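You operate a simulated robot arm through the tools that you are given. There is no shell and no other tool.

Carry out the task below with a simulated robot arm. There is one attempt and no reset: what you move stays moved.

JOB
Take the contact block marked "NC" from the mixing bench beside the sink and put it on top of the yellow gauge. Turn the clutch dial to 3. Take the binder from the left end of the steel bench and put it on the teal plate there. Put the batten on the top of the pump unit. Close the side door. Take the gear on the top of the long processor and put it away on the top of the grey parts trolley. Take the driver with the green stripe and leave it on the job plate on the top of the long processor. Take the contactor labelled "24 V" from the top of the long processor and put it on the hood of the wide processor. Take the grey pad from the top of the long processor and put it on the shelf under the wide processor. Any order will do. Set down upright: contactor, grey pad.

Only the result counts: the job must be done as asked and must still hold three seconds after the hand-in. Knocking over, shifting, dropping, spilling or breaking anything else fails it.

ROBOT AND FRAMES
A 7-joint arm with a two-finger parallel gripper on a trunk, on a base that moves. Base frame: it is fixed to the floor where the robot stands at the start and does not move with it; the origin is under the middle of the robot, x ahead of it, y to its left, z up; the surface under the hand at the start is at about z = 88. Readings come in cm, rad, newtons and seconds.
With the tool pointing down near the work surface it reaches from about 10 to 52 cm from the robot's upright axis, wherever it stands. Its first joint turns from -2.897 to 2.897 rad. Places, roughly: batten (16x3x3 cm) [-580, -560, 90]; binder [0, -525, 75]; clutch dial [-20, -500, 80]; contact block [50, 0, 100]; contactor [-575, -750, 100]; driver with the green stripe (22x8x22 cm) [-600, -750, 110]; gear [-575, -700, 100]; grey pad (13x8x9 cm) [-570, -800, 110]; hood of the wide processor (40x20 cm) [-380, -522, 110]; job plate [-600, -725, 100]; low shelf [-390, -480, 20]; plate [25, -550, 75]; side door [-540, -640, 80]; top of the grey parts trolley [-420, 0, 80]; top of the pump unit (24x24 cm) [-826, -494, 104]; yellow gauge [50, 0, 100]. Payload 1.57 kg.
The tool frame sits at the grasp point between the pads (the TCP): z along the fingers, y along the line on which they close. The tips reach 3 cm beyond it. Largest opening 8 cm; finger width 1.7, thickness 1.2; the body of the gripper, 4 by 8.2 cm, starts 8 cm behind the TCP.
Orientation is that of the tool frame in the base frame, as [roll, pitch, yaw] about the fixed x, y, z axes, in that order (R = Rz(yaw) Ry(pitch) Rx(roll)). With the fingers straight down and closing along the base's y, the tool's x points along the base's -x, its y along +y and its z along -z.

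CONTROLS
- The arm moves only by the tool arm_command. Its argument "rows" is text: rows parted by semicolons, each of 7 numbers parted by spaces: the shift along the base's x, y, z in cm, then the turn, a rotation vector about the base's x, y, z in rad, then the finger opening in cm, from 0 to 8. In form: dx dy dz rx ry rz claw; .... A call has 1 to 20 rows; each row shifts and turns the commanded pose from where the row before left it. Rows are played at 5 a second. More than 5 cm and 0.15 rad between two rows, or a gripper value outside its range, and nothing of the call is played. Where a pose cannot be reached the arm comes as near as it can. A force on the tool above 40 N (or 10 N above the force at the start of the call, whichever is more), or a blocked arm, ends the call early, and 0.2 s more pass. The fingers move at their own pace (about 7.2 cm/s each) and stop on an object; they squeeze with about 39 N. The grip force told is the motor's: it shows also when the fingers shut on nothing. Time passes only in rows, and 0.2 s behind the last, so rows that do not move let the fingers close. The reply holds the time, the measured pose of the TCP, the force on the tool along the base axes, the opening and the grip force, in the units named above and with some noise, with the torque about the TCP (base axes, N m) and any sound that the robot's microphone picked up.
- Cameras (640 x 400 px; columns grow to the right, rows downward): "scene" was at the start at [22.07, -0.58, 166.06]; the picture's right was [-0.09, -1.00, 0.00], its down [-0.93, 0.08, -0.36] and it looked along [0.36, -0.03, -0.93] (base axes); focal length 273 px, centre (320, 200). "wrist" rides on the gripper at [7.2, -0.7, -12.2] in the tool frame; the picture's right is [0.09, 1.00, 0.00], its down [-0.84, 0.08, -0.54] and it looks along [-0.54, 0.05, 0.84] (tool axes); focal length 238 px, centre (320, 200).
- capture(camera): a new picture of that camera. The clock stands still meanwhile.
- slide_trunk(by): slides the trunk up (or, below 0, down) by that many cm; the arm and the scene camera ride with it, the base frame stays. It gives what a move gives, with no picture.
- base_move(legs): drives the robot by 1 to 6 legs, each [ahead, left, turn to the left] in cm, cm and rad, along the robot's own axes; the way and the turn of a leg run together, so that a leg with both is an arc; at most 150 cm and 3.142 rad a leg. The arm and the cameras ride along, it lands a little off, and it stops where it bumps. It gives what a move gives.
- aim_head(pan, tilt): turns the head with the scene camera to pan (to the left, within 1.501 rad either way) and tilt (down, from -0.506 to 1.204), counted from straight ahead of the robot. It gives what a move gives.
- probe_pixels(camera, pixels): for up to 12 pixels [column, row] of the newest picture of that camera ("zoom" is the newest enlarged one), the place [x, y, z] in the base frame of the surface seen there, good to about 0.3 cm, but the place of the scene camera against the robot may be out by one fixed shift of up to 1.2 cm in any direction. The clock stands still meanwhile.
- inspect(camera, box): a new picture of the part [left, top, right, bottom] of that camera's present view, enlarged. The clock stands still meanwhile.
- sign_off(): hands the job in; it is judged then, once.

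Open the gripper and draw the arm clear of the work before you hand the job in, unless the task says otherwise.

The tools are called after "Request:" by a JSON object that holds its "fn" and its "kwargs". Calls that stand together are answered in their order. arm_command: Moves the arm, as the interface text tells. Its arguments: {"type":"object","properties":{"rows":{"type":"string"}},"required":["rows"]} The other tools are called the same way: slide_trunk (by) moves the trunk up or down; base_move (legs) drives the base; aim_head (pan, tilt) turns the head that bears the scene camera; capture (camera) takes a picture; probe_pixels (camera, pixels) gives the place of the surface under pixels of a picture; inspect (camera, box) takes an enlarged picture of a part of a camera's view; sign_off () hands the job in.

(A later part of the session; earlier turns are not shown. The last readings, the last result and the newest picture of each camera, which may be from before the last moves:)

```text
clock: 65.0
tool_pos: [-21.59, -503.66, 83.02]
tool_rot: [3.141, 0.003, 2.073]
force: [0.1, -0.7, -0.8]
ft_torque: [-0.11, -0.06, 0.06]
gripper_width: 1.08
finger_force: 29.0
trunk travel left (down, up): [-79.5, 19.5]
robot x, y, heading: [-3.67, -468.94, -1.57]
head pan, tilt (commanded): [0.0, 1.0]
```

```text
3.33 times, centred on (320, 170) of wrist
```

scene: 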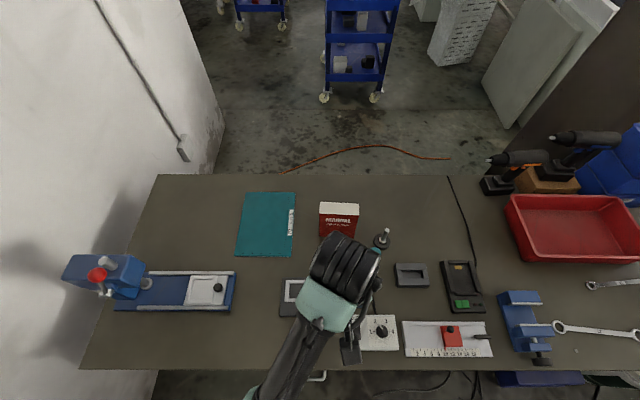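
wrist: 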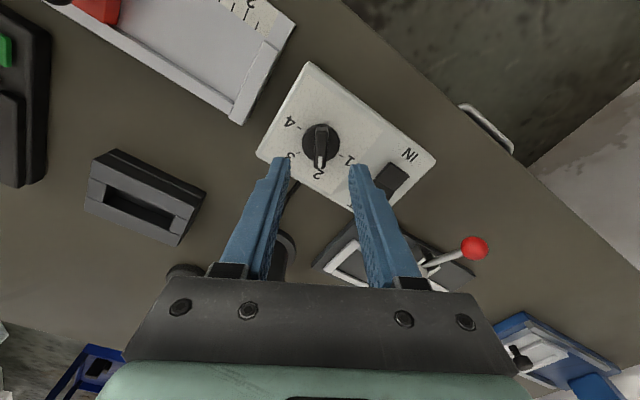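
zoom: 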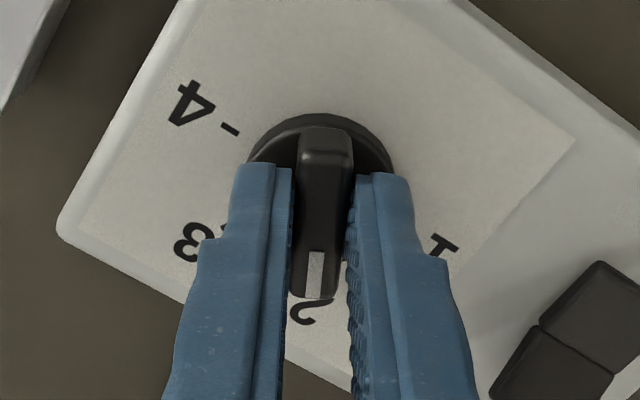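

The ridge is gripped (1.08 cm). I turn clockwise by 1.047 rad in eight rows.

Request:
{"fn": "arm_command", "kwargs": {"rows": "0 0 0 0 0 -0.1 0.5;0 0 0 0 0 -0.13 0.5;0 0 0 0 0 -0.13 0.5;0 0 0 0 0 -0.13 0.5;0 0 0 0 0 -0.13 0.5;0 0 0 0 0 -0.13 0.5;0 0 0 0 0 -0.13 0.5;0 0 0 0 0 -0.1 0.5;0 0 0 0 0 -0.067 0.5;0 0 0 0 0 0 0.5"}}

Request:
{"fn": "capture", "kwargs": {"camera": "wrist"}}

Request:
{"fn": "inspect", "kwargs": {"camera": "wrist", "box": [240, 110, 400, 230]}}

```text
clock: 67.2
tool_pos: [-21.38, -503.64, 83.22]
tool_rot: [3.138, -0.001, 1.027]
force: [23.5, 2.8, -6.8]
ft_torque: [-0.27, -0.14, 0.05]
gripper_width: 1.1
finger_force: 28.2
trunk travel left (down, up): [-79.5, 19.5]
robot x, y, heading: [-3.13, -468.83, -1.569]
head pan, tilt (commanded): [0.0, 1.0]
```

```text
taken
```

wrist: 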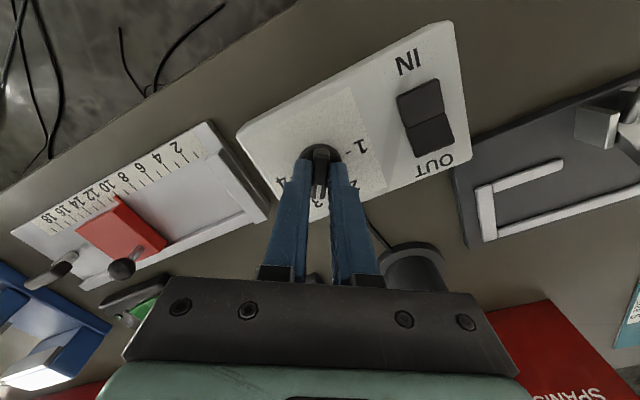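

```text
3.33 times, centred on (320, 170) of wrist
```

zoom: 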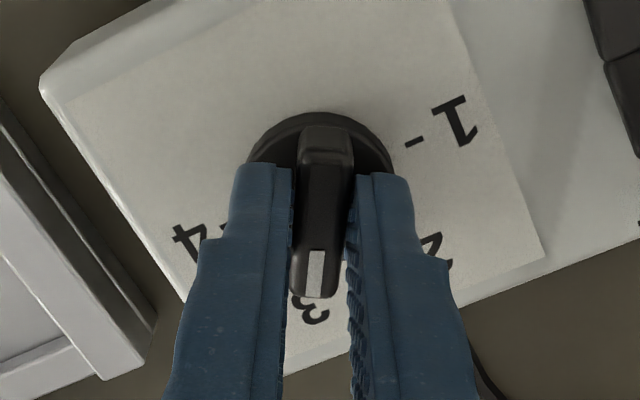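

The pointer now aims at 3. I open the fingers and lift to verify.

Request:
{"fn": "arm_command", "kwargs": {"rows": "0 0 0 0 0 0 1.5;0 0 0 0 0 0 3;0 0 0 0 0 0 3.6;0 0 1.5 0 0 0 3.6;0 0 3 0 0 0 4;0 0 4 0 0 0 4;0 0 4 0 0 0 4;0 0 0 0 0 0 4"}}

Request:
{"fn": "inspect", "kwargs": {"camera": "wrist", "box": [260, 60, 420, 180]}}

```text
clock: 69.0
tool_pos: [-21.82, -503.81, 95.71]
tool_rot: [3.14, 0.002, 1.026]
force: [0.5, 0.3, 0.0]
ft_torque: [0.01, 0.03, -0.01]
gripper_width: 4.02
finger_force: 0.0
trunk travel left (down, up): [-79.5, 19.5]
robot x, y, heading: [-3.7, -469.21, -1.571]
head pan, tilt (commanded): [0.0, 1.0]
```

```text
3.33 times, centred on (340, 120) of wrist
```

zoom: 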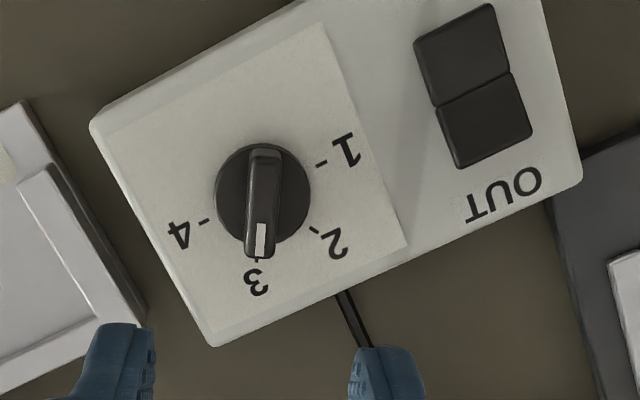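

The pointer sits on the tick of 3. I verify by probing ridge and ticks, and check the surroundings with the scene camera.

Request:
{"fn": "probe_pixels", "kwargs": {"camera": "zoom", "pixels": [[263, 160], [261, 248], [257, 262], [317, 231], [206, 219], [321, 163]]}}

Request:
{"fn": "capture", "kwargs": {"camera": "scene"}}

```text
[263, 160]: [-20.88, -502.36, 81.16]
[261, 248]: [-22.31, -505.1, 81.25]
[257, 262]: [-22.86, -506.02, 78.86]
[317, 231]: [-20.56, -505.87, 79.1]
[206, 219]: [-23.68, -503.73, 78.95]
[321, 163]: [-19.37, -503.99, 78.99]
```

```text
taken
```

scene: 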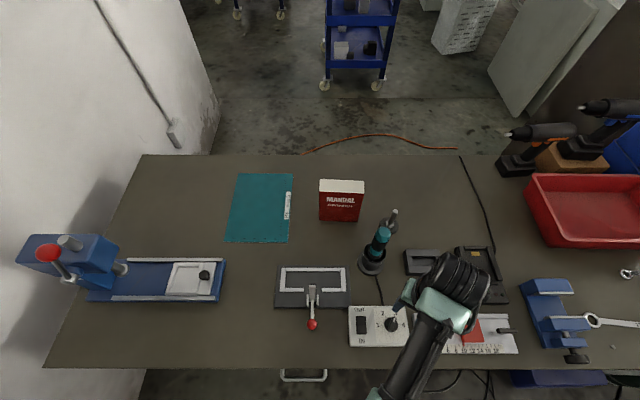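

The dial is at 3. Next, the binder: I raise the gripper, centre it in front, straighten its yaw, and raise the trunk for more reach.

Request:
{"fn": "arm_command", "kwargs": {"rows": "0 2 3 0 0 0.13 4;2 2 3 0 0 0.13 4;4 2 2 0 0 0.14 5;4 0 0 0 0 0.14 6;3 0 0 0 0 0 8;0 0 0 0 0 0 8"}}

Request:
{"fn": "inspect", "kwargs": {"camera": "scene", "box": [210, 155, 410, 280]}}

```text
clock: 70.4
tool_pos: [-8.6, -497.72, 103.81]
tool_rot: [-3.141, 0.003, 1.568]
force: [-0.3, -0.2, -0.5]
ft_torque: [-0.01, -0.02, -0.01]
gripper_width: 8.01
finger_force: 0.0
out of reach, approached as far as the arm can: row 2
trunk travel left (down, up): [-79.5, 19.5]
robot x, y, heading: [-3.5, -468.91, -1.57]
head pan, tilt (commanded): [0.0, 1.0]
```

```text
3.20 times, centred on (310, 218) of scene
```

zoom: 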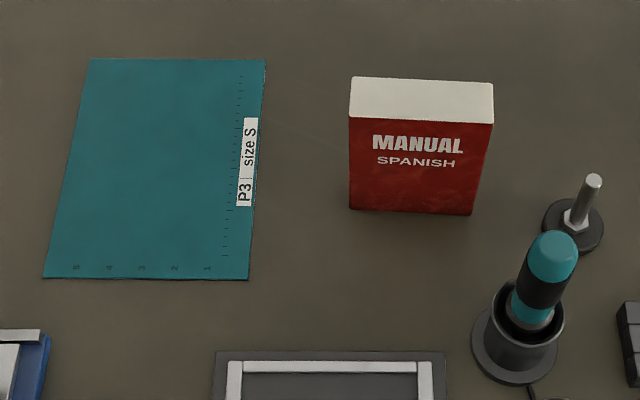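

I probe the binder's top corners and the plate's corners in the enlarged scene view.

Request:
{"fn": "probe_pixels", "kwargs": {"camera": "zoom", "pixels": [[354, 82], [490, 88], [352, 115], [489, 121], [420, 100], [352, 205], [470, 210], [92, 62], [262, 64], [48, 274], [246, 277], [150, 170]]}}

Request:
{"fn": "slide_trunk", "kwargs": {"by": 8}}

```text
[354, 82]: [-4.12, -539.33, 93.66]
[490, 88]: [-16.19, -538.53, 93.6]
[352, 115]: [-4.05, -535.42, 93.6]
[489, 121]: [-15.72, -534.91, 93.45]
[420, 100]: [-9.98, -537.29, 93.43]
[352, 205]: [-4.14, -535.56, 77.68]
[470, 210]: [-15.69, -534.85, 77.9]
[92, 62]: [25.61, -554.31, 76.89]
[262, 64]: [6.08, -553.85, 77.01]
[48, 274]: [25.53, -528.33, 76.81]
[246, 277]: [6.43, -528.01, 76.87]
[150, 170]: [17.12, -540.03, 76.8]
```

```text
clock: 71.5
tool_pos: [-8.59, -497.69, 111.86]
tool_rot: [3.14, 0.002, 1.566]
force: [0.4, -0.3, -0.3]
ft_torque: [0.01, -0.03, -0.02]
gripper_width: 7.99
finger_force: 0.1
trunk travel left (down, up): [-87.5, 11.5]
robot x, y, heading: [-3.52, -469.0, -1.567]
head pan, tilt (commanded): [0.0, 1.0]
```

The binder's top is x −4…−16, y −535…−539.2 (4 cm thick); the plate spans x 6.2…25.6, y −528…−554. I need the robot's axis near y ≈ −485, so I edge forward 8 cm and see whether it bumps.

Request:
{"fn": "base_move", "kwargs": {"legs": [[8, 0, 0]]}}

```text
clock: 72.6
tool_pos: [-8.59, -505.73, 111.82]
tool_rot: [-3.141, 0.001, 1.564]
force: [-0.1, 0.2, -0.9]
ft_torque: [0.0, -0.01, -0.03]
gripper_width: 8.03
finger_force: 0.1
trunk travel left (down, up): [-87.5, 11.5]
robot x, y, heading: [-3.47, -476.79, -1.572]
head pan, tilt (commanded): [0.0, 1.0]
```

No bump at y = −477. I go on 4 cm more and shift right 5 cm.

Request:
{"fn": "base_move", "kwargs": {"legs": [[0, -5, 0], [4, 0, 0]]}}

```text
clock: 74.0
tool_pos: [-13.55, -509.38, 112.0]
tool_rot: [-3.141, 0.003, 1.565]
force: [0.2, 0.1, -0.4]
ft_torque: [0.01, 0.02, -0.01]
gripper_width: 8.0
finger_force: 0.1
trunk travel left (down, up): [-87.5, 11.5]
robot x, y, heading: [-8.34, -480.52, -1.57]
head pan, tilt (commanded): [0.0, 1.0]
```

Still no bump. I try another 4 cm.

Request:
{"fn": "base_move", "kwargs": {"legs": [[4, 0, 0]]}}

```text
clock: 74.9
tool_pos: [-13.66, -513.26, 111.82]
tool_rot: [-3.141, 0.005, 1.566]
force: [0.5, 0.4, 0.1]
ft_torque: [0.01, -0.02, -0.03]
gripper_width: 8.01
finger_force: 0.1
trunk travel left (down, up): [-87.5, 11.5]
robot x, y, heading: [-8.69, -484.86, -1.57]
head pan, tilt (commanded): [0.0, 1.0]
```

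No bump yet at −484.8; 3 cm more for margin.

Request:
{"fn": "base_move", "kwargs": {"legs": [[3, 0, 0]]}}

Request:
{"fn": "capture", "kwargs": {"camera": "scene"}}

Request:
{"fn": "capture", "kwargs": {"camera": "wrist"}}

```text
clock: 75.7
tool_pos: [-13.64, -516.25, 111.94]
tool_rot: [3.14, 0.005, 1.566]
force: [0.8, 0.5, -0.1]
ft_torque: [-0.03, 0.02, 0.0]
gripper_width: 8.03
finger_force: 0.0
trunk travel left (down, up): [-87.5, 11.5]
robot x, y, heading: [-8.38, -487.72, -1.567]
head pan, tilt (commanded): [0.0, 1.0]
```

```text
taken
```

scene: 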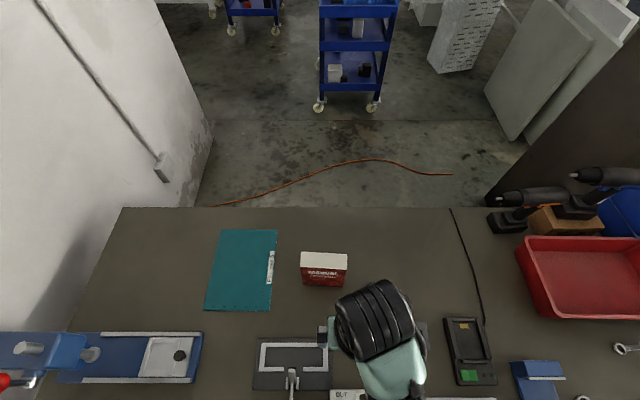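

```text
taken
```

wrist: 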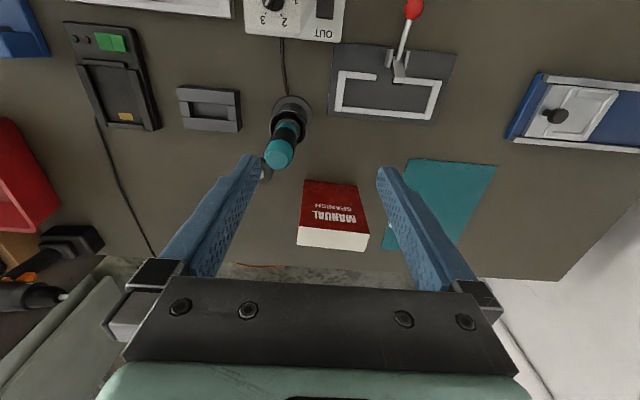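

The robot is now close enough (axis at y ≈ −487.7). I raise the trunk 11 cm for reach and rotate the tool by +1.57 rad while staying high.

Request:
{"fn": "slide_trunk", "kwargs": {"by": 11}}

Request:
{"fn": "arm_command", "kwargs": {"rows": "0 0 -2 0 0 0.143 8;0 0 -2 0 0 0.143 8;0 0 -2 0 0 0.143 8;0 0 -2 0 0 0.143 8;0 0 -2 0 0 0.143 8;0 0 -2 0 0 0.143 8;0 0 -2 0 0 0.143 8;0 0 -2 0 0 0.143 8;0 0 0 0 0 0.143 8;0 0 0 0 0 0.143 8;0 0 0 0 0 0.143 8;0 0 0 0 0 0 8"}}

Request:
{"fn": "capture", "kwargs": {"camera": "wrist"}}

```text
clock: 77.2
tool_pos: [-13.65, -516.41, 122.75]
tool_rot: [-3.141, 0.002, 1.567]
force: [-0.2, 0.3, -0.2]
ft_torque: [0.0, -0.02, 0.0]
gripper_width: 8.01
finger_force: 0.1
trunk travel left (down, up): [-98.5, 0.5]
robot x, y, heading: [-8.18, -487.97, -1.571]
head pan, tilt (commanded): [0.0, 1.0]
```

```text
clock: 79.8
tool_pos: [-13.59, -516.47, 106.59]
tool_rot: [-3.14, 0.003, 3.139]
force: [-0.1, -0.3, 0.4]
ft_torque: [0.0, 0.04, 0.01]
gripper_width: 7.99
finger_force: 0.0
trunk travel left (down, up): [-98.5, 0.5]
robot x, y, heading: [-8.56, -487.92, -1.569]
head pan, tilt (commanded): [0.0, 1.0]
```

```text
taken
```

wrist: 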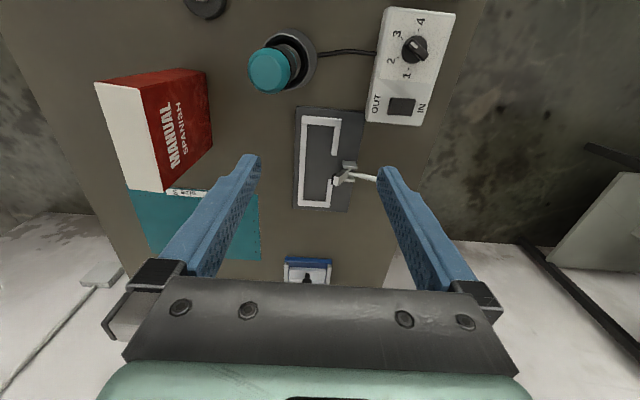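

The tool now closes along y. I move over the binder at z ≈ 106 and check the alignment.

Request:
{"fn": "arm_command", "kwargs": {"rows": "0.7 -4.2 0 0 0 -0.03 8;0.7 -4.2 0 0 0 0 8;0.7 -4.2 0 0 0 0 8;0.7 -4.2 -1 0 0 0 8;0.7 -3.9 -1 0 0 0 8;0 0 0 0 0 0 8"}}

Request:
{"fn": "capture", "kwargs": {"camera": "wrist"}}

```text
clock: 81.2
tool_pos: [-10.31, -537.33, 104.72]
tool_rot: [-3.14, 0.003, 3.11]
force: [-0.6, 1.4, -0.4]
ft_torque: [-0.04, 0.03, 0.0]
gripper_width: 8.01
finger_force: 0.0
trunk travel left (down, up): [-98.5, 0.5]
robot x, y, heading: [-8.46, -487.41, -1.57]
head pan, tilt (commanded): [0.0, 1.0]
```

```text
taken
```

wrist: 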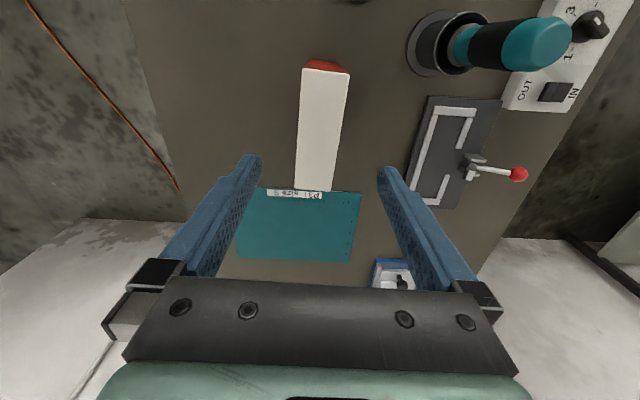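

The binder's white top runs from (326,70) to (314,189), slightly rotated. I probe its top corners in this view.

Request:
{"fn": "probe_pixels", "kwargs": {"camera": "wrist", "pixels": [[305, 72], [346, 77], [296, 185], [332, 187], [325, 75], [315, 184], [303, 120], [343, 122], [440, 15], [520, 45]]}}

```text
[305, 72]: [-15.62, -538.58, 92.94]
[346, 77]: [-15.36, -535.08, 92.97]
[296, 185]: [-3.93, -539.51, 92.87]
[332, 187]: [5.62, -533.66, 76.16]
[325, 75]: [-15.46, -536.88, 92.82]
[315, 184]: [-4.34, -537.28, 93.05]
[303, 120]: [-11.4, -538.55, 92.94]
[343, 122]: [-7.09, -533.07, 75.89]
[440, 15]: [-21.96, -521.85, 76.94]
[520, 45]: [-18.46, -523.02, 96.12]
```

Centre is (−9.8, −537.2), top z = 92.95. I descend to TCP z ≈ 89.5 around the binder.

Request:
{"fn": "arm_command", "kwargs": {"rows": "0.5 0.1 -3 0 0 -0.015 8;0 0 -4 0 0 0 8;0 0 -4 0 0 0 8;0 0 -3 0 0 0 8;0 0 -1.2 0 0 0 8;0 0 0 0 0 0 8"}}

Request:
{"fn": "capture", "kwargs": {"camera": "wrist"}}

```text
clock: 82.5
tool_pos: [-10.27, -535.62, 95.16]
tool_rot: [3.141, 0.002, 3.094]
force: [-0.3, 0.3, -0.1]
ft_torque: [0.01, 0.01, -0.03]
gripper_width: 8.01
finger_force: 0.1
out of reach, approached as far as the arm can: row 3, 4, 5
trunk travel left (down, up): [-98.5, 0.5]
robot x, y, heading: [-8.37, -487.83, -1.569]
head pan, tilt (commanded): [0.0, 1.0]
```

```text
taken
```

wrist: 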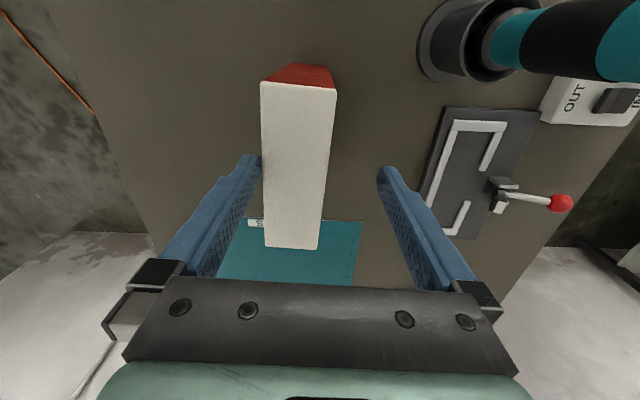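

The arm could not go lower here (stopped at z = 95.2, y = −535.6); fingers are still just above the binder. I lift straight up, then re-set trunk height and base.

Request:
{"fn": "arm_command", "kwargs": {"rows": "0 0 3 0 0 0 8;0 0 4 0 0 0 8;0 0 4 0 0 0 8;0 0 0 0 0 0 8"}}

```text
clock: 83.5
tool_pos: [-10.14, -535.6, 106.01]
tool_rot: [3.139, 0.004, 3.091]
force: [0.6, 0.1, 0.7]
ft_torque: [-0.01, 0.02, 0.04]
gripper_width: 7.98
finger_force: 0.0
trunk travel left (down, up): [-98.5, 0.5]
robot x, y, heading: [-8.66, -487.49, -1.571]
head pan, tilt (commanded): [0.0, 1.0]
```

The gripper is clear at z = 106. I move the base 1.5 cm ahead and lower the trunk by 7 cm (tips will be at ≈ 96).

Request:
{"fn": "base_move", "kwargs": {"legs": [[1.5, 0, 0]]}}

Request:
{"fn": "slide_trunk", "kwargs": {"by": -7}}

Request:
{"fn": "capture", "kwargs": {"camera": "wrist"}}

```text
clock: 84.3
tool_pos: [-10.13, -536.9, 106.1]
tool_rot: [-3.139, 0.003, 3.093]
force: [-0.9, 0.6, -0.2]
ft_torque: [-0.01, -0.02, 0.01]
gripper_width: 7.97
finger_force: 0.2
trunk travel left (down, up): [-98.5, 0.5]
robot x, y, heading: [-8.23, -489.37, -1.567]
head pan, tilt (commanded): [0.0, 1.0]
```

```text
clock: 85.4
tool_pos: [-10.1, -537.05, 99.01]
tool_rot: [-3.141, 0.002, 3.093]
force: [0.2, 0.1, -0.2]
ft_torque: [0.02, 0.0, -0.02]
gripper_width: 8.02
finger_force: 0.1
trunk travel left (down, up): [-91.5, 7.5]
robot x, y, heading: [-8.58, -489.65, -1.565]
head pan, tilt (commanded): [0.0, 1.0]
```

```text
taken
```

wrist: 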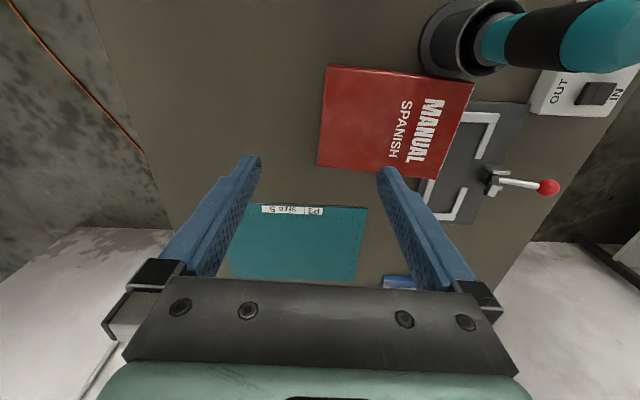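

The binder has tipped over and lies flat with its cover up. I look closely at whether it touched anything else.

Request:
{"fn": "capture", "kwargs": {"camera": "scene"}}

Request:
{"fn": "probe_pixels", "kwargs": {"camera": "wrist", "pixels": [[330, 68], [470, 83], [320, 163], [438, 177], [400, 120], [440, 40], [420, 50], [600, 40], [455, 180], [520, 110], [290, 120]]}}

```text
taken
```

scene: 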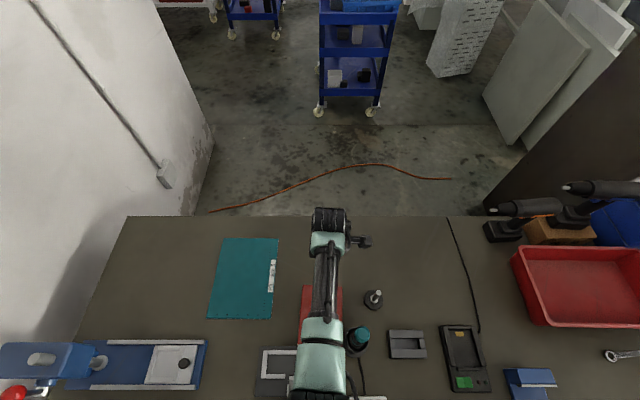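

```text
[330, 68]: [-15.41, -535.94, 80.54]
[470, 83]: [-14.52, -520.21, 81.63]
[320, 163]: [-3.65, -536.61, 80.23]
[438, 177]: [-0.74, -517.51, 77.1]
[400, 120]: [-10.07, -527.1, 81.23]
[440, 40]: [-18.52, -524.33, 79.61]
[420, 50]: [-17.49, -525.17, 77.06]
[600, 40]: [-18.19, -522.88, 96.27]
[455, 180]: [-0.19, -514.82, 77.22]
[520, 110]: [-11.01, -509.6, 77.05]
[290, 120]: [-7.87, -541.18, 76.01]
```

The binder lies between (−15.4,−536) and about (−4,−519), top z 80.3–81.6, near the driver stand and the clamp plate. I zoom in to see exactly what it touches.

Request:
{"fn": "inspect", "kwargs": {"camera": "wrist", "box": [300, 0, 560, 240]}}

Request:
{"fn": "inspect", "kwargs": {"camera": "scene", "box": [200, 220, 420, 400]}}

```text
1.67 times, centred on (430, 120) of wrist
```

zoom: 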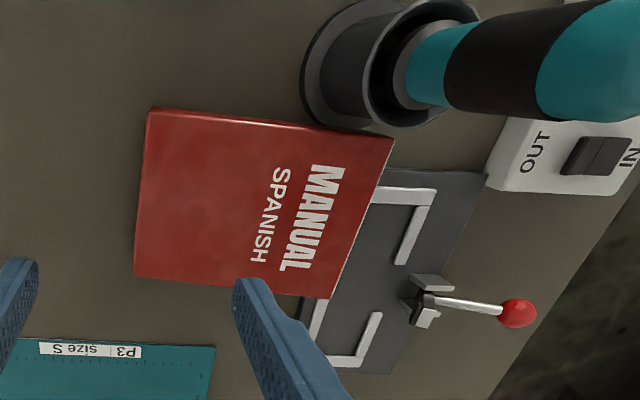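

```text
2.22 times, centred on (310, 310) of scene
```

zoom: 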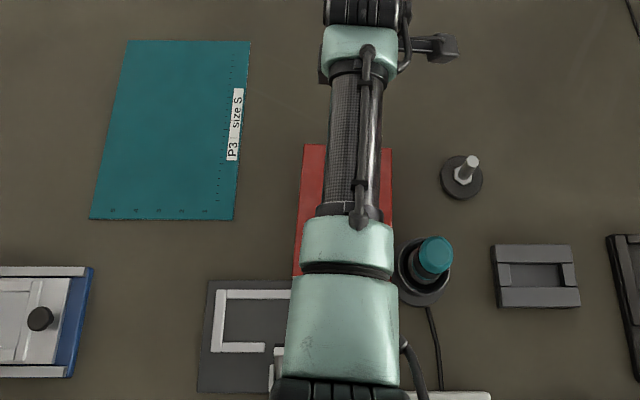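

I probe along the binder's near edge, the clamp plate's rails and the stand's base.

Request:
{"fn": "probe_pixels", "kwargs": {"camera": "wrist", "pixels": [[472, 86], [445, 144], [420, 172], [325, 110], [480, 118], [500, 105], [478, 150], [428, 72], [436, 195], [458, 146], [330, 66], [321, 163]]}}

```text
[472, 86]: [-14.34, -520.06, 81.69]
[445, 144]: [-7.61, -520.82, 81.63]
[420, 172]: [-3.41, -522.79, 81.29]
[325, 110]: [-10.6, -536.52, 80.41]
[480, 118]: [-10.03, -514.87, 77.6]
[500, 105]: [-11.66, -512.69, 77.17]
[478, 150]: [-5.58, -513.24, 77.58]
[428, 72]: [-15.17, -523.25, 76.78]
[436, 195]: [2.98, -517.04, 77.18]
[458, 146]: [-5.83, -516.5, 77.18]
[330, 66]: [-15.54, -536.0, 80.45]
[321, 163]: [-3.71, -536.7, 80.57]
```

The binder lies tilted with its near end resting on the clamp plate edge; nothing else appears moved. Before deciding how to pick it up I check the space behind the bench.

Request:
{"fn": "probe_pixels", "kwargs": {"camera": "scene", "pixels": [[320, 110], [372, 112], [300, 205], [200, 200], [215, 140], [440, 75], [480, 200], [520, 140], [300, 150], [400, 190], [230, 30], [330, 222]]}}

Request:
{"fn": "aim_head", "kwargs": {"pan": -0.6, "tilt": 0.55}}

Request:
{"fn": "capture", "kwargs": {"camera": "scene"}}

```text
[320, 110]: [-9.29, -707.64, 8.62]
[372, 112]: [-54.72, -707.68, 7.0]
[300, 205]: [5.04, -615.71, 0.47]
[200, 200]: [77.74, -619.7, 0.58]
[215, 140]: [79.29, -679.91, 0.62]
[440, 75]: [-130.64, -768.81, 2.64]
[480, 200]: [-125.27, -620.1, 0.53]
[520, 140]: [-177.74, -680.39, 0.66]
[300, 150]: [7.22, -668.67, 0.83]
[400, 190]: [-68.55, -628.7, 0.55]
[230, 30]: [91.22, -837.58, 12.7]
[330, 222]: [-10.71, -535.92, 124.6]
```

```text
clock: 86.4
tool_pos: [-10.08, -537.05, 98.93]
tool_rot: [3.14, 0.005, 3.093]
force: [-0.1, -0.6, 0.8]
ft_torque: [0.03, 0.02, 0.0]
gripper_width: 7.98
finger_force: 0.0
trunk travel left (down, up): [-91.5, 7.5]
robot x, y, heading: [-8.32, -489.4, -1.569]
head pan, tilt (commanded): [-0.6, 0.55]
```

```text
taken
```

scene: 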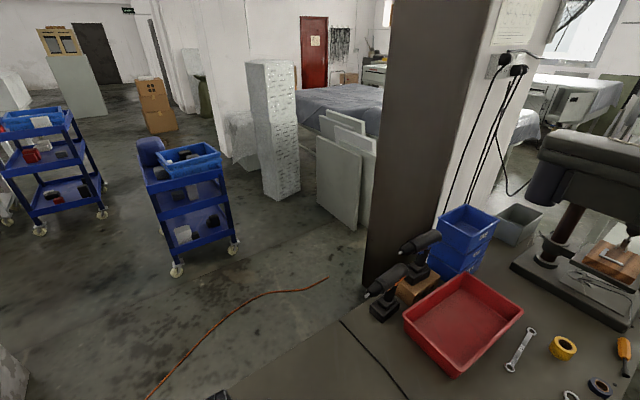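

Behind the bench is open floor, so the binder can be recovered from the bench's back edge. First I'll push it free of the clamp plate from here; I rotate the tool back (camera toward me) and close the fingers at height.

Request:
{"fn": "arm_command", "kwargs": {"rows": "0 1 1 0 0 -0.14 6;0 1 1 0 0 -0.14 4;0 1 1 0 0 -0.14 2;0 1 0 0 0 -0.14 0;0 1 0 0 0 -0.14 0;0 1 0 0 0 -0.14 0;0 1 0 0 0 -0.14 0;0 1 0 0 0 -0.14 0;0 1 0 0 0 -0.14 0;0 1 0 0 0 -0.14 0;0 1 0 0 0 -0.12 0;0 0 0 0 0 0 0"}}

Request:
{"fn": "aim_head", "kwargs": {"pan": 0.1, "tilt": 1.1}}

Request:
{"fn": "slide_trunk", "kwargs": {"by": -10}}

Request:
{"fn": "capture", "kwargs": {"camera": "wrist"}}

Request:
{"fn": "capture", "kwargs": {"camera": "scene"}}

```text
clock: 89.0
tool_pos: [-10.13, -526.01, 101.99]
tool_rot: [-3.142, 0.001, 1.571]
force: [-0.6, 0.1, -0.1]
ft_torque: [0.02, 0.0, 0.02]
gripper_width: 0.0
finger_force: 21.4
trunk travel left (down, up): [-91.5, 7.5]
robot x, y, heading: [-8.72, -489.2, -1.57]
head pan, tilt (commanded): [-0.6, 0.55]
```

```text
clock: 90.1
tool_pos: [-10.09, -526.08, 101.95]
tool_rot: [3.141, 0.0, 1.573]
force: [-0.4, -0.6, -0.1]
ft_torque: [0.01, -0.01, -0.03]
gripper_width: 0.0
finger_force: 21.6
trunk travel left (down, up): [-91.5, 7.5]
robot x, y, heading: [-8.55, -489.09, -1.568]
head pan, tilt (commanded): [0.099, 1.1]
```

```text
clock: 91.4
tool_pos: [-10.12, -526.09, 91.94]
tool_rot: [3.14, 0.004, 1.573]
force: [-0.1, -0.6, 0.4]
ft_torque: [-0.01, 0.01, 0.01]
gripper_width: 0.01
finger_force: 22.0
trunk travel left (down, up): [-81.5, 17.5]
robot x, y, heading: [-8.69, -489.57, -1.57]
head pan, tilt (commanded): [0.099, 1.1]
```

```text
taken
```

wrist: 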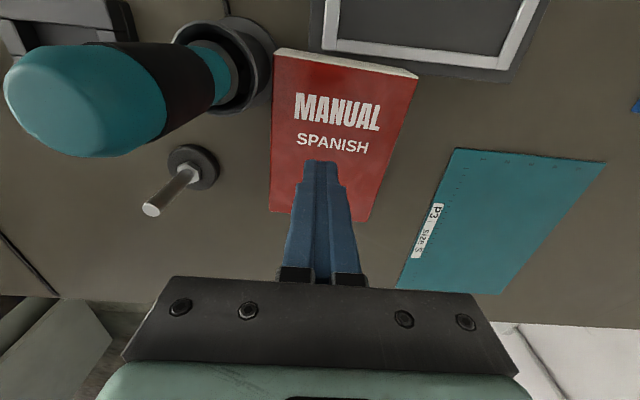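

```text
taken
```

scene: 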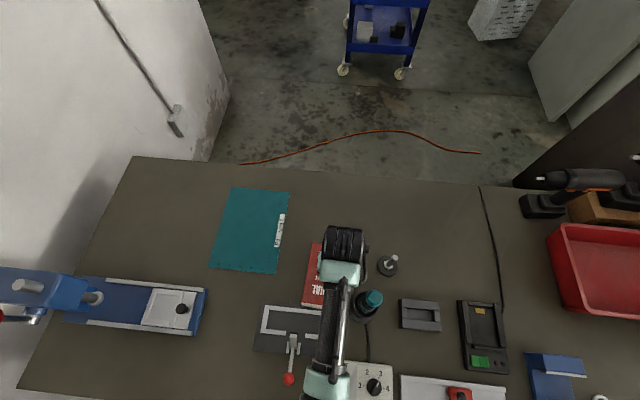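

The near end of the binder shows as a white strip around (345,62). I zoom in there to see how it rests on the clamp plate.

Request:
{"fn": "inspect", "kwargs": {"camera": "wrist", "box": [250, 20, 450, 120]}}

Request:
{"fn": "probe_pixels", "kwargs": {"camera": "wrist", "pixels": [[280, 58], [345, 68], [412, 80], [345, 61], [415, 74], [277, 52], [330, 48], [440, 62], [440, 75], [275, 200], [365, 215], [240, 60]]}}

```text
3.20 times, centred on (350, 70) of wrist
```

zoom: 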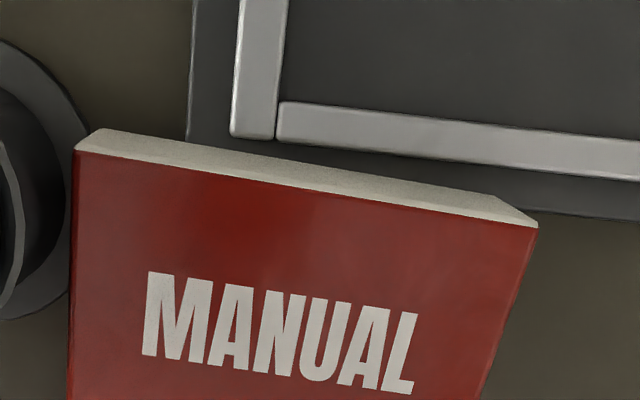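

```text
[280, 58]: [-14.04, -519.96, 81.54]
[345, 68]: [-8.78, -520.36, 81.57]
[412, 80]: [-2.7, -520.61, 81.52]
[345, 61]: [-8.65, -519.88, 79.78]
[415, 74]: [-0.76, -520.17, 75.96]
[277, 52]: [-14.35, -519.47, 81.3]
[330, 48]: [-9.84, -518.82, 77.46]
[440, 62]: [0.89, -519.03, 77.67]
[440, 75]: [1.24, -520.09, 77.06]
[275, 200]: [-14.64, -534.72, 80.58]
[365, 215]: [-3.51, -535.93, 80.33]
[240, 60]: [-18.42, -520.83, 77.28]
```

The near end overlaps the clamp plate by ~1 cm. I move the closed fingers to the robot side of the binder's near end, above the plate's rails.

Request:
{"fn": "arm_command", "kwargs": {"rows": "0.5 4.5 0 0 0 0 0;0.4 4.3 0 0 0 0 0;0 0 -4 0 0 0 0;0 0 -3 0 0 0 0;0 0 0 0 0 0 0"}}

Request:
{"fn": "capture", "kwargs": {"camera": "wrist"}}

```text
clock: 92.6
tool_pos: [-9.42, -517.36, 84.94]
tool_rot: [3.14, 0.003, 1.573]
force: [-0.1, 0.2, 0.1]
ft_torque: [-0.01, 0.01, -0.01]
gripper_width: 0.0
finger_force: 21.6
trunk travel left (down, up): [-81.5, 17.5]
robot x, y, heading: [-8.77, -489.34, -1.568]
head pan, tilt (commanded): [0.099, 1.1]
```

```text
taken
```

wrist: 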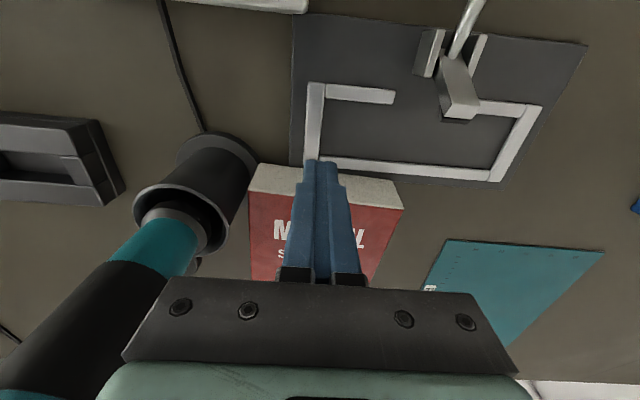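

The tips are just on the robot side of the near end. I lower to tip height ≈ 78.6 and then push gently −y.

Request:
{"fn": "arm_command", "kwargs": {"rows": "0 0.2 -1.5 0 0 0 0;0 0 -1.2 0 0 0 0;0 0 -0.6 0 0 0 0;0 0 0 0 0 0 0"}}

Request:
{"fn": "inspect", "kwargs": {"camera": "wrist", "box": [220, 100, 420, 240]}}

```text
clock: 93.6
tool_pos: [-9.28, -517.18, 81.76]
tool_rot: [3.14, 0.002, 1.573]
force: [0.4, -0.2, -0.2]
ft_torque: [-0.01, 0.03, -0.02]
gripper_width: 0.01
finger_force: 21.4
trunk travel left (down, up): [-81.5, 17.5]
robot x, y, heading: [-8.44, -488.65, -1.565]
head pan, tilt (commanded): [0.099, 1.1]
```

```text
2.86 times, centred on (320, 170) of wrist
```

zoom: 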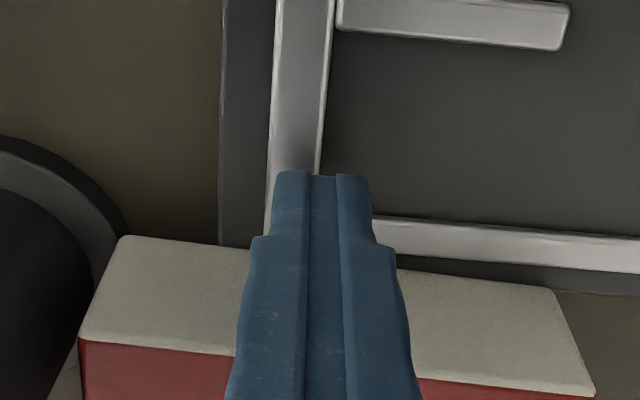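

The finger is in front of the white page end. I push 3 cm toward −y and read the force.

Request:
{"fn": "arm_command", "kwargs": {"rows": "0 -0.8 0 0 0 0 0;0 -0.8 0 0 0 0 0;0 -0.8 0 0 0 0 0;0 -0.8 0 0 0 0 0;0 -0.8 0 0 0 0 0"}}

Request:
{"fn": "capture", "kwargs": {"camera": "wrist"}}

```text
clock: 94.8
tool_pos: [-9.34, -521.1, 81.73]
tool_rot: [-3.141, 0.003, 1.572]
force: [0.3, 0.8, 1.0]
ft_torque: [0.01, -0.04, 0.01]
gripper_width: 0.0
finger_force: 20.7
trunk travel left (down, up): [-81.5, 17.5]
robot x, y, heading: [-8.8, -489.04, -1.573]
head pan, tilt (commanded): [0.099, 1.1]
```

```text
taken
```

wrist: 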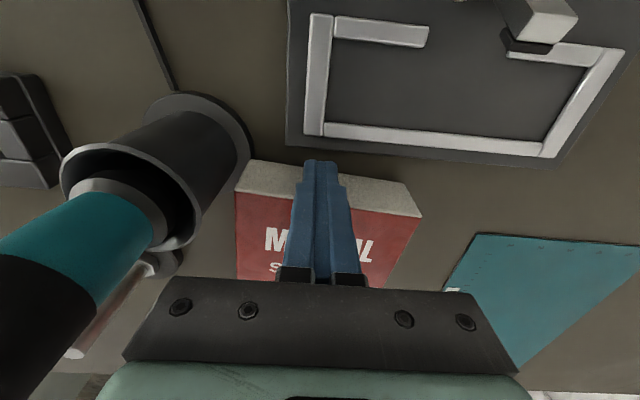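

It slides easily (0.8 N). I keep pushing −y.

Request:
{"fn": "arm_command", "kwargs": {"rows": "0 -1 0 0 0 0 0;0 -1 0 0 0 0 0;0 -1 0 0 0 0 0;0 -1 0 0 0 0 0;0 -1 0 0 0 0 0;0 -1 0 0 0 0 0;0 -1 0 0 0 0 0"}}

Request:
{"fn": "capture", "kwargs": {"camera": "wrist"}}

```text
clock: 96.4
tool_pos: [-9.32, -528.1, 81.65]
tool_rot: [3.141, 0.002, 1.573]
force: [0.1, 0.7, 0.2]
ft_torque: [-0.02, 0.01, 0.01]
gripper_width: 0.02
finger_force: 21.3
trunk travel left (down, up): [-81.5, 17.5]
robot x, y, heading: [-8.62, -489.09, -1.571]
head pan, tilt (commanded): [0.099, 1.1]
```

```text
taken
```

wrist: 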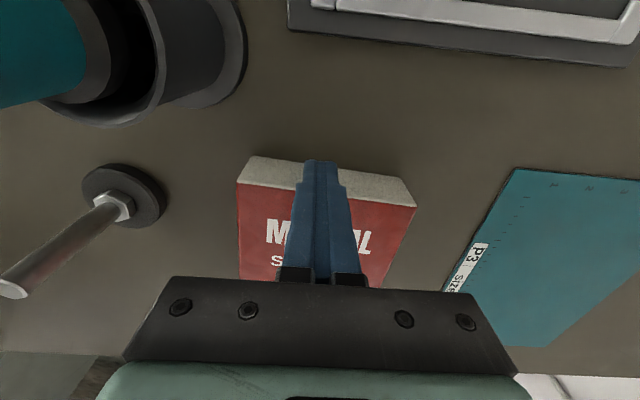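

I push another 8 cm so it lies clear, near the back of the bench.

Request:
{"fn": "arm_command", "kwargs": {"rows": "0 -1 0 0 0 0 0;0 -1 0 0 0 0 0;0 -1 0 0 0 0 0;0 -1 0 0 0 0 0;0 -1 0 0 0 0 0;0 -1 0 0 0 0 0;0 -1 0 0 0 0 0;0 -1 0 0 0 0 0"}}

Request:
{"fn": "capture", "kwargs": {"camera": "wrist"}}

Request:
{"fn": "capture", "kwargs": {"camera": "scene"}}

```text
clock: 98.2
tool_pos: [-9.34, -536.15, 81.71]
tool_rot: [-3.141, 0.003, 1.573]
force: [0.0, 0.3, -1.4]
ft_torque: [0.01, -0.02, -0.03]
gripper_width: 0.0
finger_force: 21.6
trunk travel left (down, up): [-81.5, 17.5]
robot x, y, heading: [-8.6, -489.2, -1.566]
head pan, tilt (commanded): [0.099, 1.1]
```

```text
taken
```

wrist: 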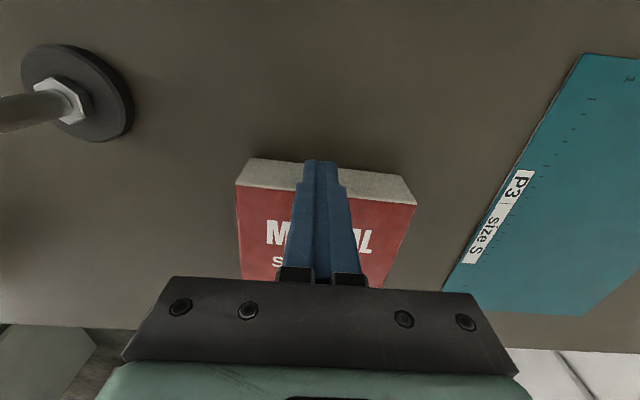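

```text
taken
```

scene: 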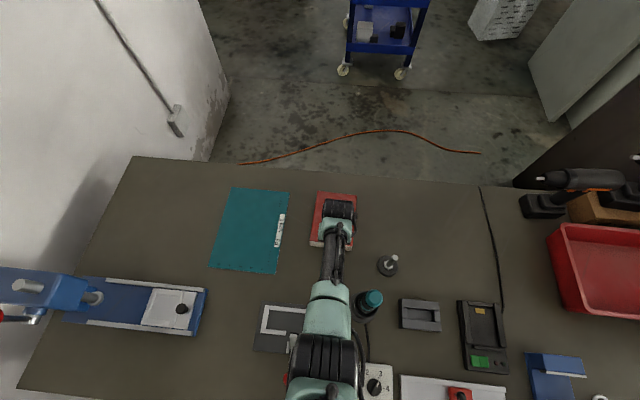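

The binder now lies free at y ≈ −537…−554. I withdraw: lift, retract the arm, back away and look toward −x for the other work places.

Request:
{"fn": "arm_command", "kwargs": {"rows": "0 2 2 0 0 0 0;0 3 4 0 0 0 0;0 4 3 0 0 0 0;0 4 2 0 0 0 0;0 4 2 0 0 0 0;0 4 2 0 0 0 4;0 0 0 0 0 0 4"}}

Request:
{"fn": "slide_trunk", "kwargs": {"by": 10}}

Request:
{"fn": "base_move", "kwargs": {"legs": [[-60, 0, 0]]}}

Request:
{"fn": "aim_head", "kwargs": {"pan": -1.2, "tilt": 0.35}}

Request:
{"fn": "capture", "kwargs": {"camera": "scene"}}

```text
clock: 99.8
tool_pos: [-9.32, -515.08, 96.63]
tool_rot: [3.141, 0.003, 1.573]
force: [-0.3, 0.9, 0.4]
ft_torque: [0.05, 0.0, 0.0]
gripper_width: 3.99
finger_force: 0.1
trunk travel left (down, up): [-81.5, 17.5]
robot x, y, heading: [-8.47, -489.15, -1.575]
head pan, tilt (commanded): [0.099, 1.1]
```

```text
clock: 101.1
tool_pos: [-9.34, -515.15, 106.59]
tool_rot: [3.139, 0.003, 1.572]
force: [-0.2, 0.7, -0.2]
ft_torque: [-0.01, 0.03, -0.02]
gripper_width: 4.0
finger_force: 0.0
trunk travel left (down, up): [-91.5, 7.5]
robot x, y, heading: [-8.6, -489.24, -1.568]
head pan, tilt (commanded): [0.099, 1.1]
```

```text
clock: 104.5
tool_pos: [-9.31, -455.87, 106.44]
tool_rot: [3.138, 0.001, 1.577]
force: [-0.1, -0.4, 1.4]
ft_torque: [0.0, -0.01, 0.01]
gripper_width: 4.0
finger_force: 0.0
trunk travel left (down, up): [-91.5, 7.5]
robot x, y, heading: [-8.71, -430.07, -1.563]
head pan, tilt (commanded): [0.099, 1.1]
```

```text
clock: 106.0
tool_pos: [-9.29, -455.88, 106.55]
tool_rot: [3.139, 0.002, 1.579]
force: [0.0, -0.4, -0.3]
ft_torque: [0.0, 0.01, -0.02]
gripper_width: 4.0
finger_force: 0.0
trunk travel left (down, up): [-91.5, 7.5]
robot x, y, heading: [-8.59, -430.04, -1.564]
head pan, tilt (commanded): [-1.201, 0.351]
```

```text
taken
```

scene: 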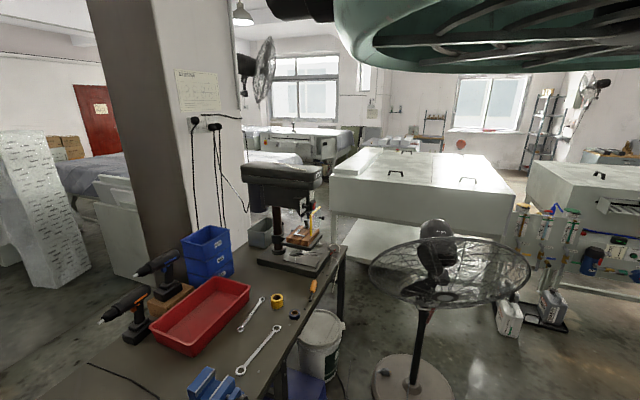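

I probe several structures to build a map: wide processor, fan, pillar, floor spots.

Request:
{"fn": "probe_pixels", "kwargs": {"camera": "scene", "pixels": [[334, 175], [350, 158], [510, 195], [488, 157], [400, 170], [350, 240], [415, 375], [440, 250], [130, 270], [232, 240], [90, 190], [310, 300]]}}

Request:
{"fn": "inspect", "kwargs": {"camera": "scene", "box": [220, 60, 560, 280]}}

```text
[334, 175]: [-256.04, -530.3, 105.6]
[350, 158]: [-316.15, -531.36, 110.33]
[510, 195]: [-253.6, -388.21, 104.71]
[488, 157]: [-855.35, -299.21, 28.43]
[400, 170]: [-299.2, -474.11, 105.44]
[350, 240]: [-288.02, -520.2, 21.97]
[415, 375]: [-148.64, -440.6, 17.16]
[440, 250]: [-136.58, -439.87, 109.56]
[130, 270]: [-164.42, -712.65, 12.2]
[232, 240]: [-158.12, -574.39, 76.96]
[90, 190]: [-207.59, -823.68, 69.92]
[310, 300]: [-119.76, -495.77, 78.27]
```

```text
1.82 times, centred on (390, 170) of scene
```

zoom: 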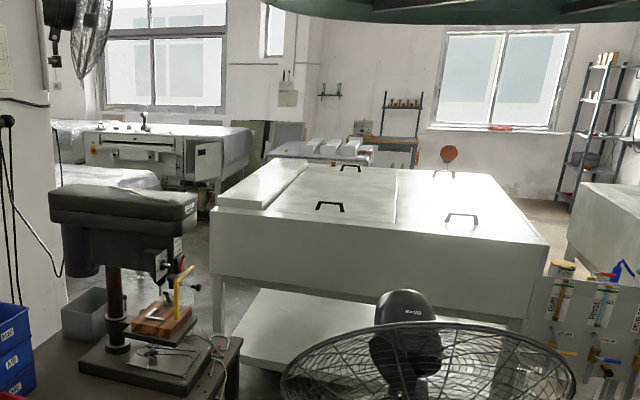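

The wide processor spans x ≈ −254…−400, y ≈ −388…−530, top z ≈ 105 with a raised hood (z ≈ 110) on its far side. I move to the corridor at y ≈ −350 and look along −x.

Request:
{"fn": "base_move", "kwargs": {"legs": [[-75, 0, 0], [0, 0, -1.57]]}}

Request:
{"fn": "aim_head", "kwargs": {"pan": 0.0, "tilt": 0.5}}

Request:
{"fn": "capture", "kwargs": {"camera": "scene"}}

```text
clock: 113.9
tool_pos: [-35.41, -354.36, 106.67]
tool_rot: [-3.142, 0.005, 0.003]
force: [-0.8, -0.6, -0.2]
ft_torque: [0.02, 0.01, -0.02]
gripper_width: 4.0
finger_force: 0.1
trunk travel left (down, up): [-91.5, 7.5]
robot x, y, heading: [-9.3, -355.32, -3.141]
head pan, tilt (commanded): [-1.201, 0.351]
```

```text
clock: 115.3
tool_pos: [-35.36, -354.28, 106.45]
tool_rot: [3.139, 0.003, 0.003]
force: [0.3, -0.3, -0.5]
ft_torque: [0.0, 0.04, 0.01]
gripper_width: 4.01
finger_force: 0.0
trunk travel left (down, up): [-91.5, 7.5]
robot x, y, heading: [-9.53, -355.17, -3.144]
head pan, tilt (commanded): [0.0, 0.499]
```

```text
taken
```

scene: 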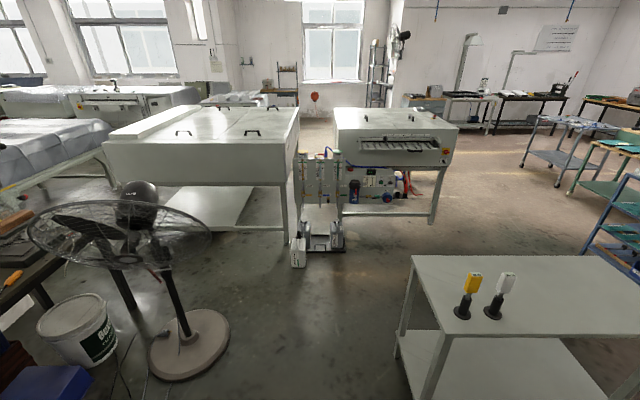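

I probe the table, the second processor, the manifold and floor openings for route planning.

Request:
{"fn": "probe_pixels", "kwargs": {"camera": "scene", "pixels": [[412, 258], [585, 255], [455, 332], [335, 115], [457, 130], [432, 222], [298, 265], [340, 245], [105, 150], [110, 175], [60, 160], [500, 200]]}}

Request:
{"fn": "aim_head", "kwargs": {"pan": -0.7, "tilt": 0.5}}

Request:
{"fn": "capture", "kwargs": {"camera": "scene"}}

```text
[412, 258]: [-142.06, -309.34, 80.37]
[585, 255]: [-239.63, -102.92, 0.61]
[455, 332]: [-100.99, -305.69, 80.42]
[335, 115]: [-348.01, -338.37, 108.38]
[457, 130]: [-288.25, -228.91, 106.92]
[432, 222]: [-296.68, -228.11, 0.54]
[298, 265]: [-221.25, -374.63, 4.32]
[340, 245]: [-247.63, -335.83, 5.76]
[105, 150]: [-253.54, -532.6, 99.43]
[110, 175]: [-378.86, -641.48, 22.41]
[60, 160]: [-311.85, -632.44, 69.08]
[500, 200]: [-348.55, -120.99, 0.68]
```

```text
clock: 116.3
tool_pos: [-35.44, -354.29, 106.51]
tool_rot: [-3.142, 0.003, 0.006]
force: [-0.3, 0.2, -0.6]
ft_torque: [-0.02, -0.01, 0.0]
gripper_width: 4.0
finger_force: 0.1
trunk travel left (down, up): [-91.5, 7.5]
robot x, y, heading: [-9.27, -355.56, -3.141]
head pan, tilt (commanded): [-0.7, 0.499]
```

```text
taken
```

scene: 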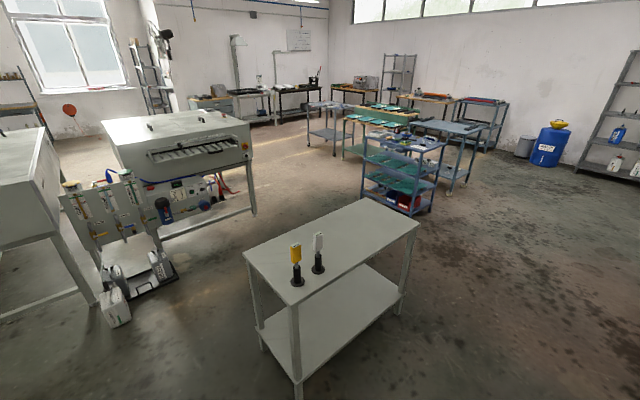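

The route: move to x ≈ −45, then along +y to y ≈ −165, then west past the second processor. I drive it in legs.

Request:
{"fn": "base_move", "kwargs": {"legs": [[35, 0, 0], [0, -100, 0], [0, -90, 0]]}}

Request:
{"fn": "aim_head", "kwargs": {"pan": 0.0, "tilt": 0.5}}

Request:
{"fn": "capture", "kwargs": {"camera": "scene"}}

```text
clock: 127.7
tool_pos: [-69.42, -165.22, 106.6]
tool_rot: [-3.139, 0.005, -0.002]
force: [-0.2, 0.3, 0.2]
ft_torque: [-0.02, 0.01, 0.0]
gripper_width: 3.99
finger_force: 0.1
trunk travel left (down, up): [-91.5, 7.5]
robot x, y, heading: [-43.51, -166.17, 3.143]
head pan, tilt (commanded): [-0.7, 0.499]
```

```text
clock: 128.8
tool_pos: [-69.46, -165.27, 106.46]
tool_rot: [3.14, 0.002, -0.003]
force: [0.3, 0.0, 1.1]
ft_torque: [0.03, -0.03, 0.01]
gripper_width: 4.01
finger_force: 0.1
trunk travel left (down, up): [-91.5, 7.5]
robot x, y, heading: [-43.7, -166.24, 3.139]
head pan, tilt (commanded): [0.0, 0.499]
```

```text
taken
```

scene: 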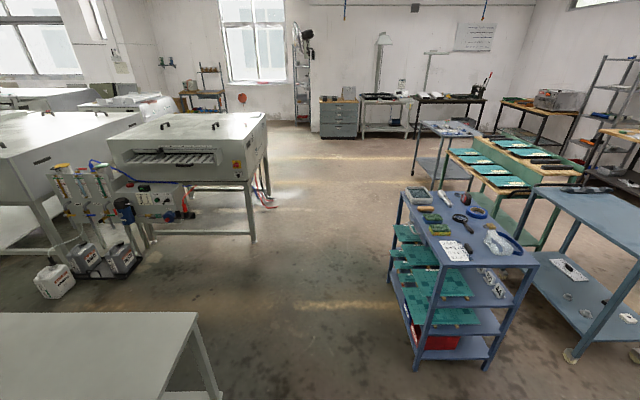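

The lane ahead is clear. I drive west.

Request:
{"fn": "base_move", "kwargs": {"legs": [[150, 0, 0], [150, 0, 0], [90, 0, 0]]}}

Request:
{"fn": "aim_head", "kwargs": {"pan": 1.0, "tilt": 0.45}}

Request:
{"fn": "capture", "kwargs": {"camera": "scene"}}

Request:
{"fn": "aim_head", "kwargs": {"pan": -1.0, "tilt": 0.45}}

Request:
{"fn": "capture", "kwargs": {"camera": "scene"}}

```text
clock: 147.7
tool_pos: [-461.81, -158.39, 106.62]
tool_rot: [3.14, 0.004, -0.017]
force: [0.3, -0.5, 0.4]
ft_torque: [0.0, 0.01, 0.0]
gripper_width: 3.98
finger_force: 0.1
trunk travel left (down, up): [-91.5, 7.5]
robot x, y, heading: [-436.19, -159.77, 3.121]
head pan, tilt (commanded): [0.0, 0.499]
```

```text
clock: 148.9
tool_pos: [-462.01, -158.44, 106.54]
tool_rot: [3.139, 0.004, -0.018]
force: [-0.8, -0.3, 0.0]
ft_torque: [0.0, 0.0, 0.02]
gripper_width: 4.0
finger_force: 0.0
trunk travel left (down, up): [-91.5, 7.5]
robot x, y, heading: [-436.27, -159.71, 3.124]
head pan, tilt (commanded): [1.0, 0.45]
```

```text
taken
```

scene: 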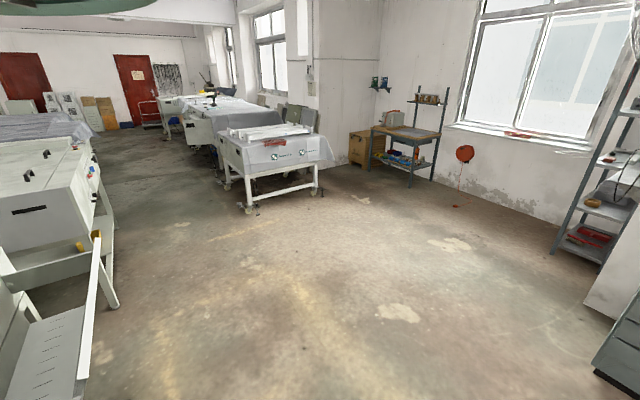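

```text
clock: 150.9
tool_pos: [-461.91, -158.49, 106.5]
tool_rot: [3.141, 0.003, -0.017]
force: [0.2, 0.5, 0.3]
ft_torque: [0.01, 0.03, 0.0]
gripper_width: 4.0
finger_force: 0.1
trunk travel left (down, up): [-91.5, 7.5]
robot x, y, heading: [-436.27, -159.66, 3.121]
head pan, tilt (commanded): [-1.0, 0.45]
```

```text
taken
```

scene: 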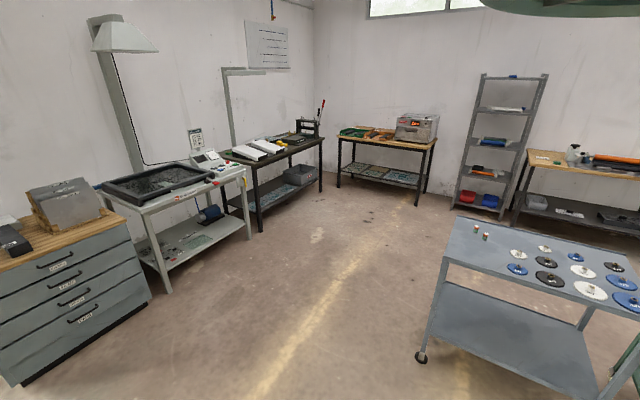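

The grey parts trolley with discs stands on the right. I probe it and the machines on the left, then turn toward −y.

Request:
{"fn": "probe_pixels", "kwargs": {"camera": "scene", "pixels": [[445, 225], [440, 255], [540, 245], [475, 230], [486, 236], [620, 300], [420, 360]]}}

Request:
{"fn": "aim_head", "kwargs": {"pan": 1.2, "tilt": 0.35}}

Request:
{"fn": "capture", "kwargs": {"camera": "scene"}}

```text
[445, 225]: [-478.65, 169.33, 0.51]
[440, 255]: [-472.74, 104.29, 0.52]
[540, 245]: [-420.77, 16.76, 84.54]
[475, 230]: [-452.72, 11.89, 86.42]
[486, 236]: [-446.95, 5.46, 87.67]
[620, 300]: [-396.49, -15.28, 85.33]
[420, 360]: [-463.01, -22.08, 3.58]
```

```text
clock: 152.9
tool_pos: [-461.95, -158.45, 106.48]
tool_rot: [3.14, 0.003, -0.018]
force: [0.1, -0.5, 0.8]
ft_torque: [0.04, -0.02, 0.0]
gripper_width: 3.98
finger_force: 0.0
trunk travel left (down, up): [-91.5, 7.5]
robot x, y, heading: [-435.87, -159.66, 3.126]
head pan, tilt (commanded): [1.201, 0.351]
```

```text
taken
```

scene: 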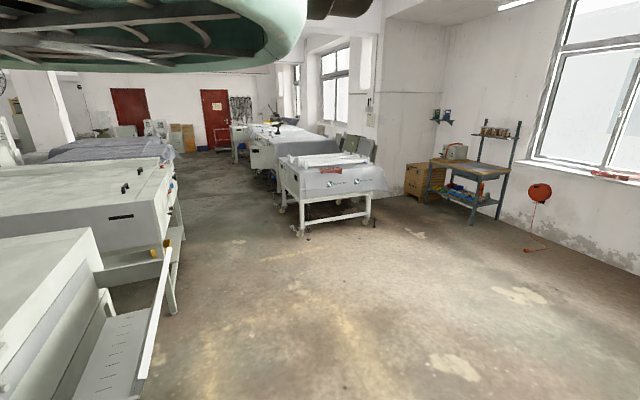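

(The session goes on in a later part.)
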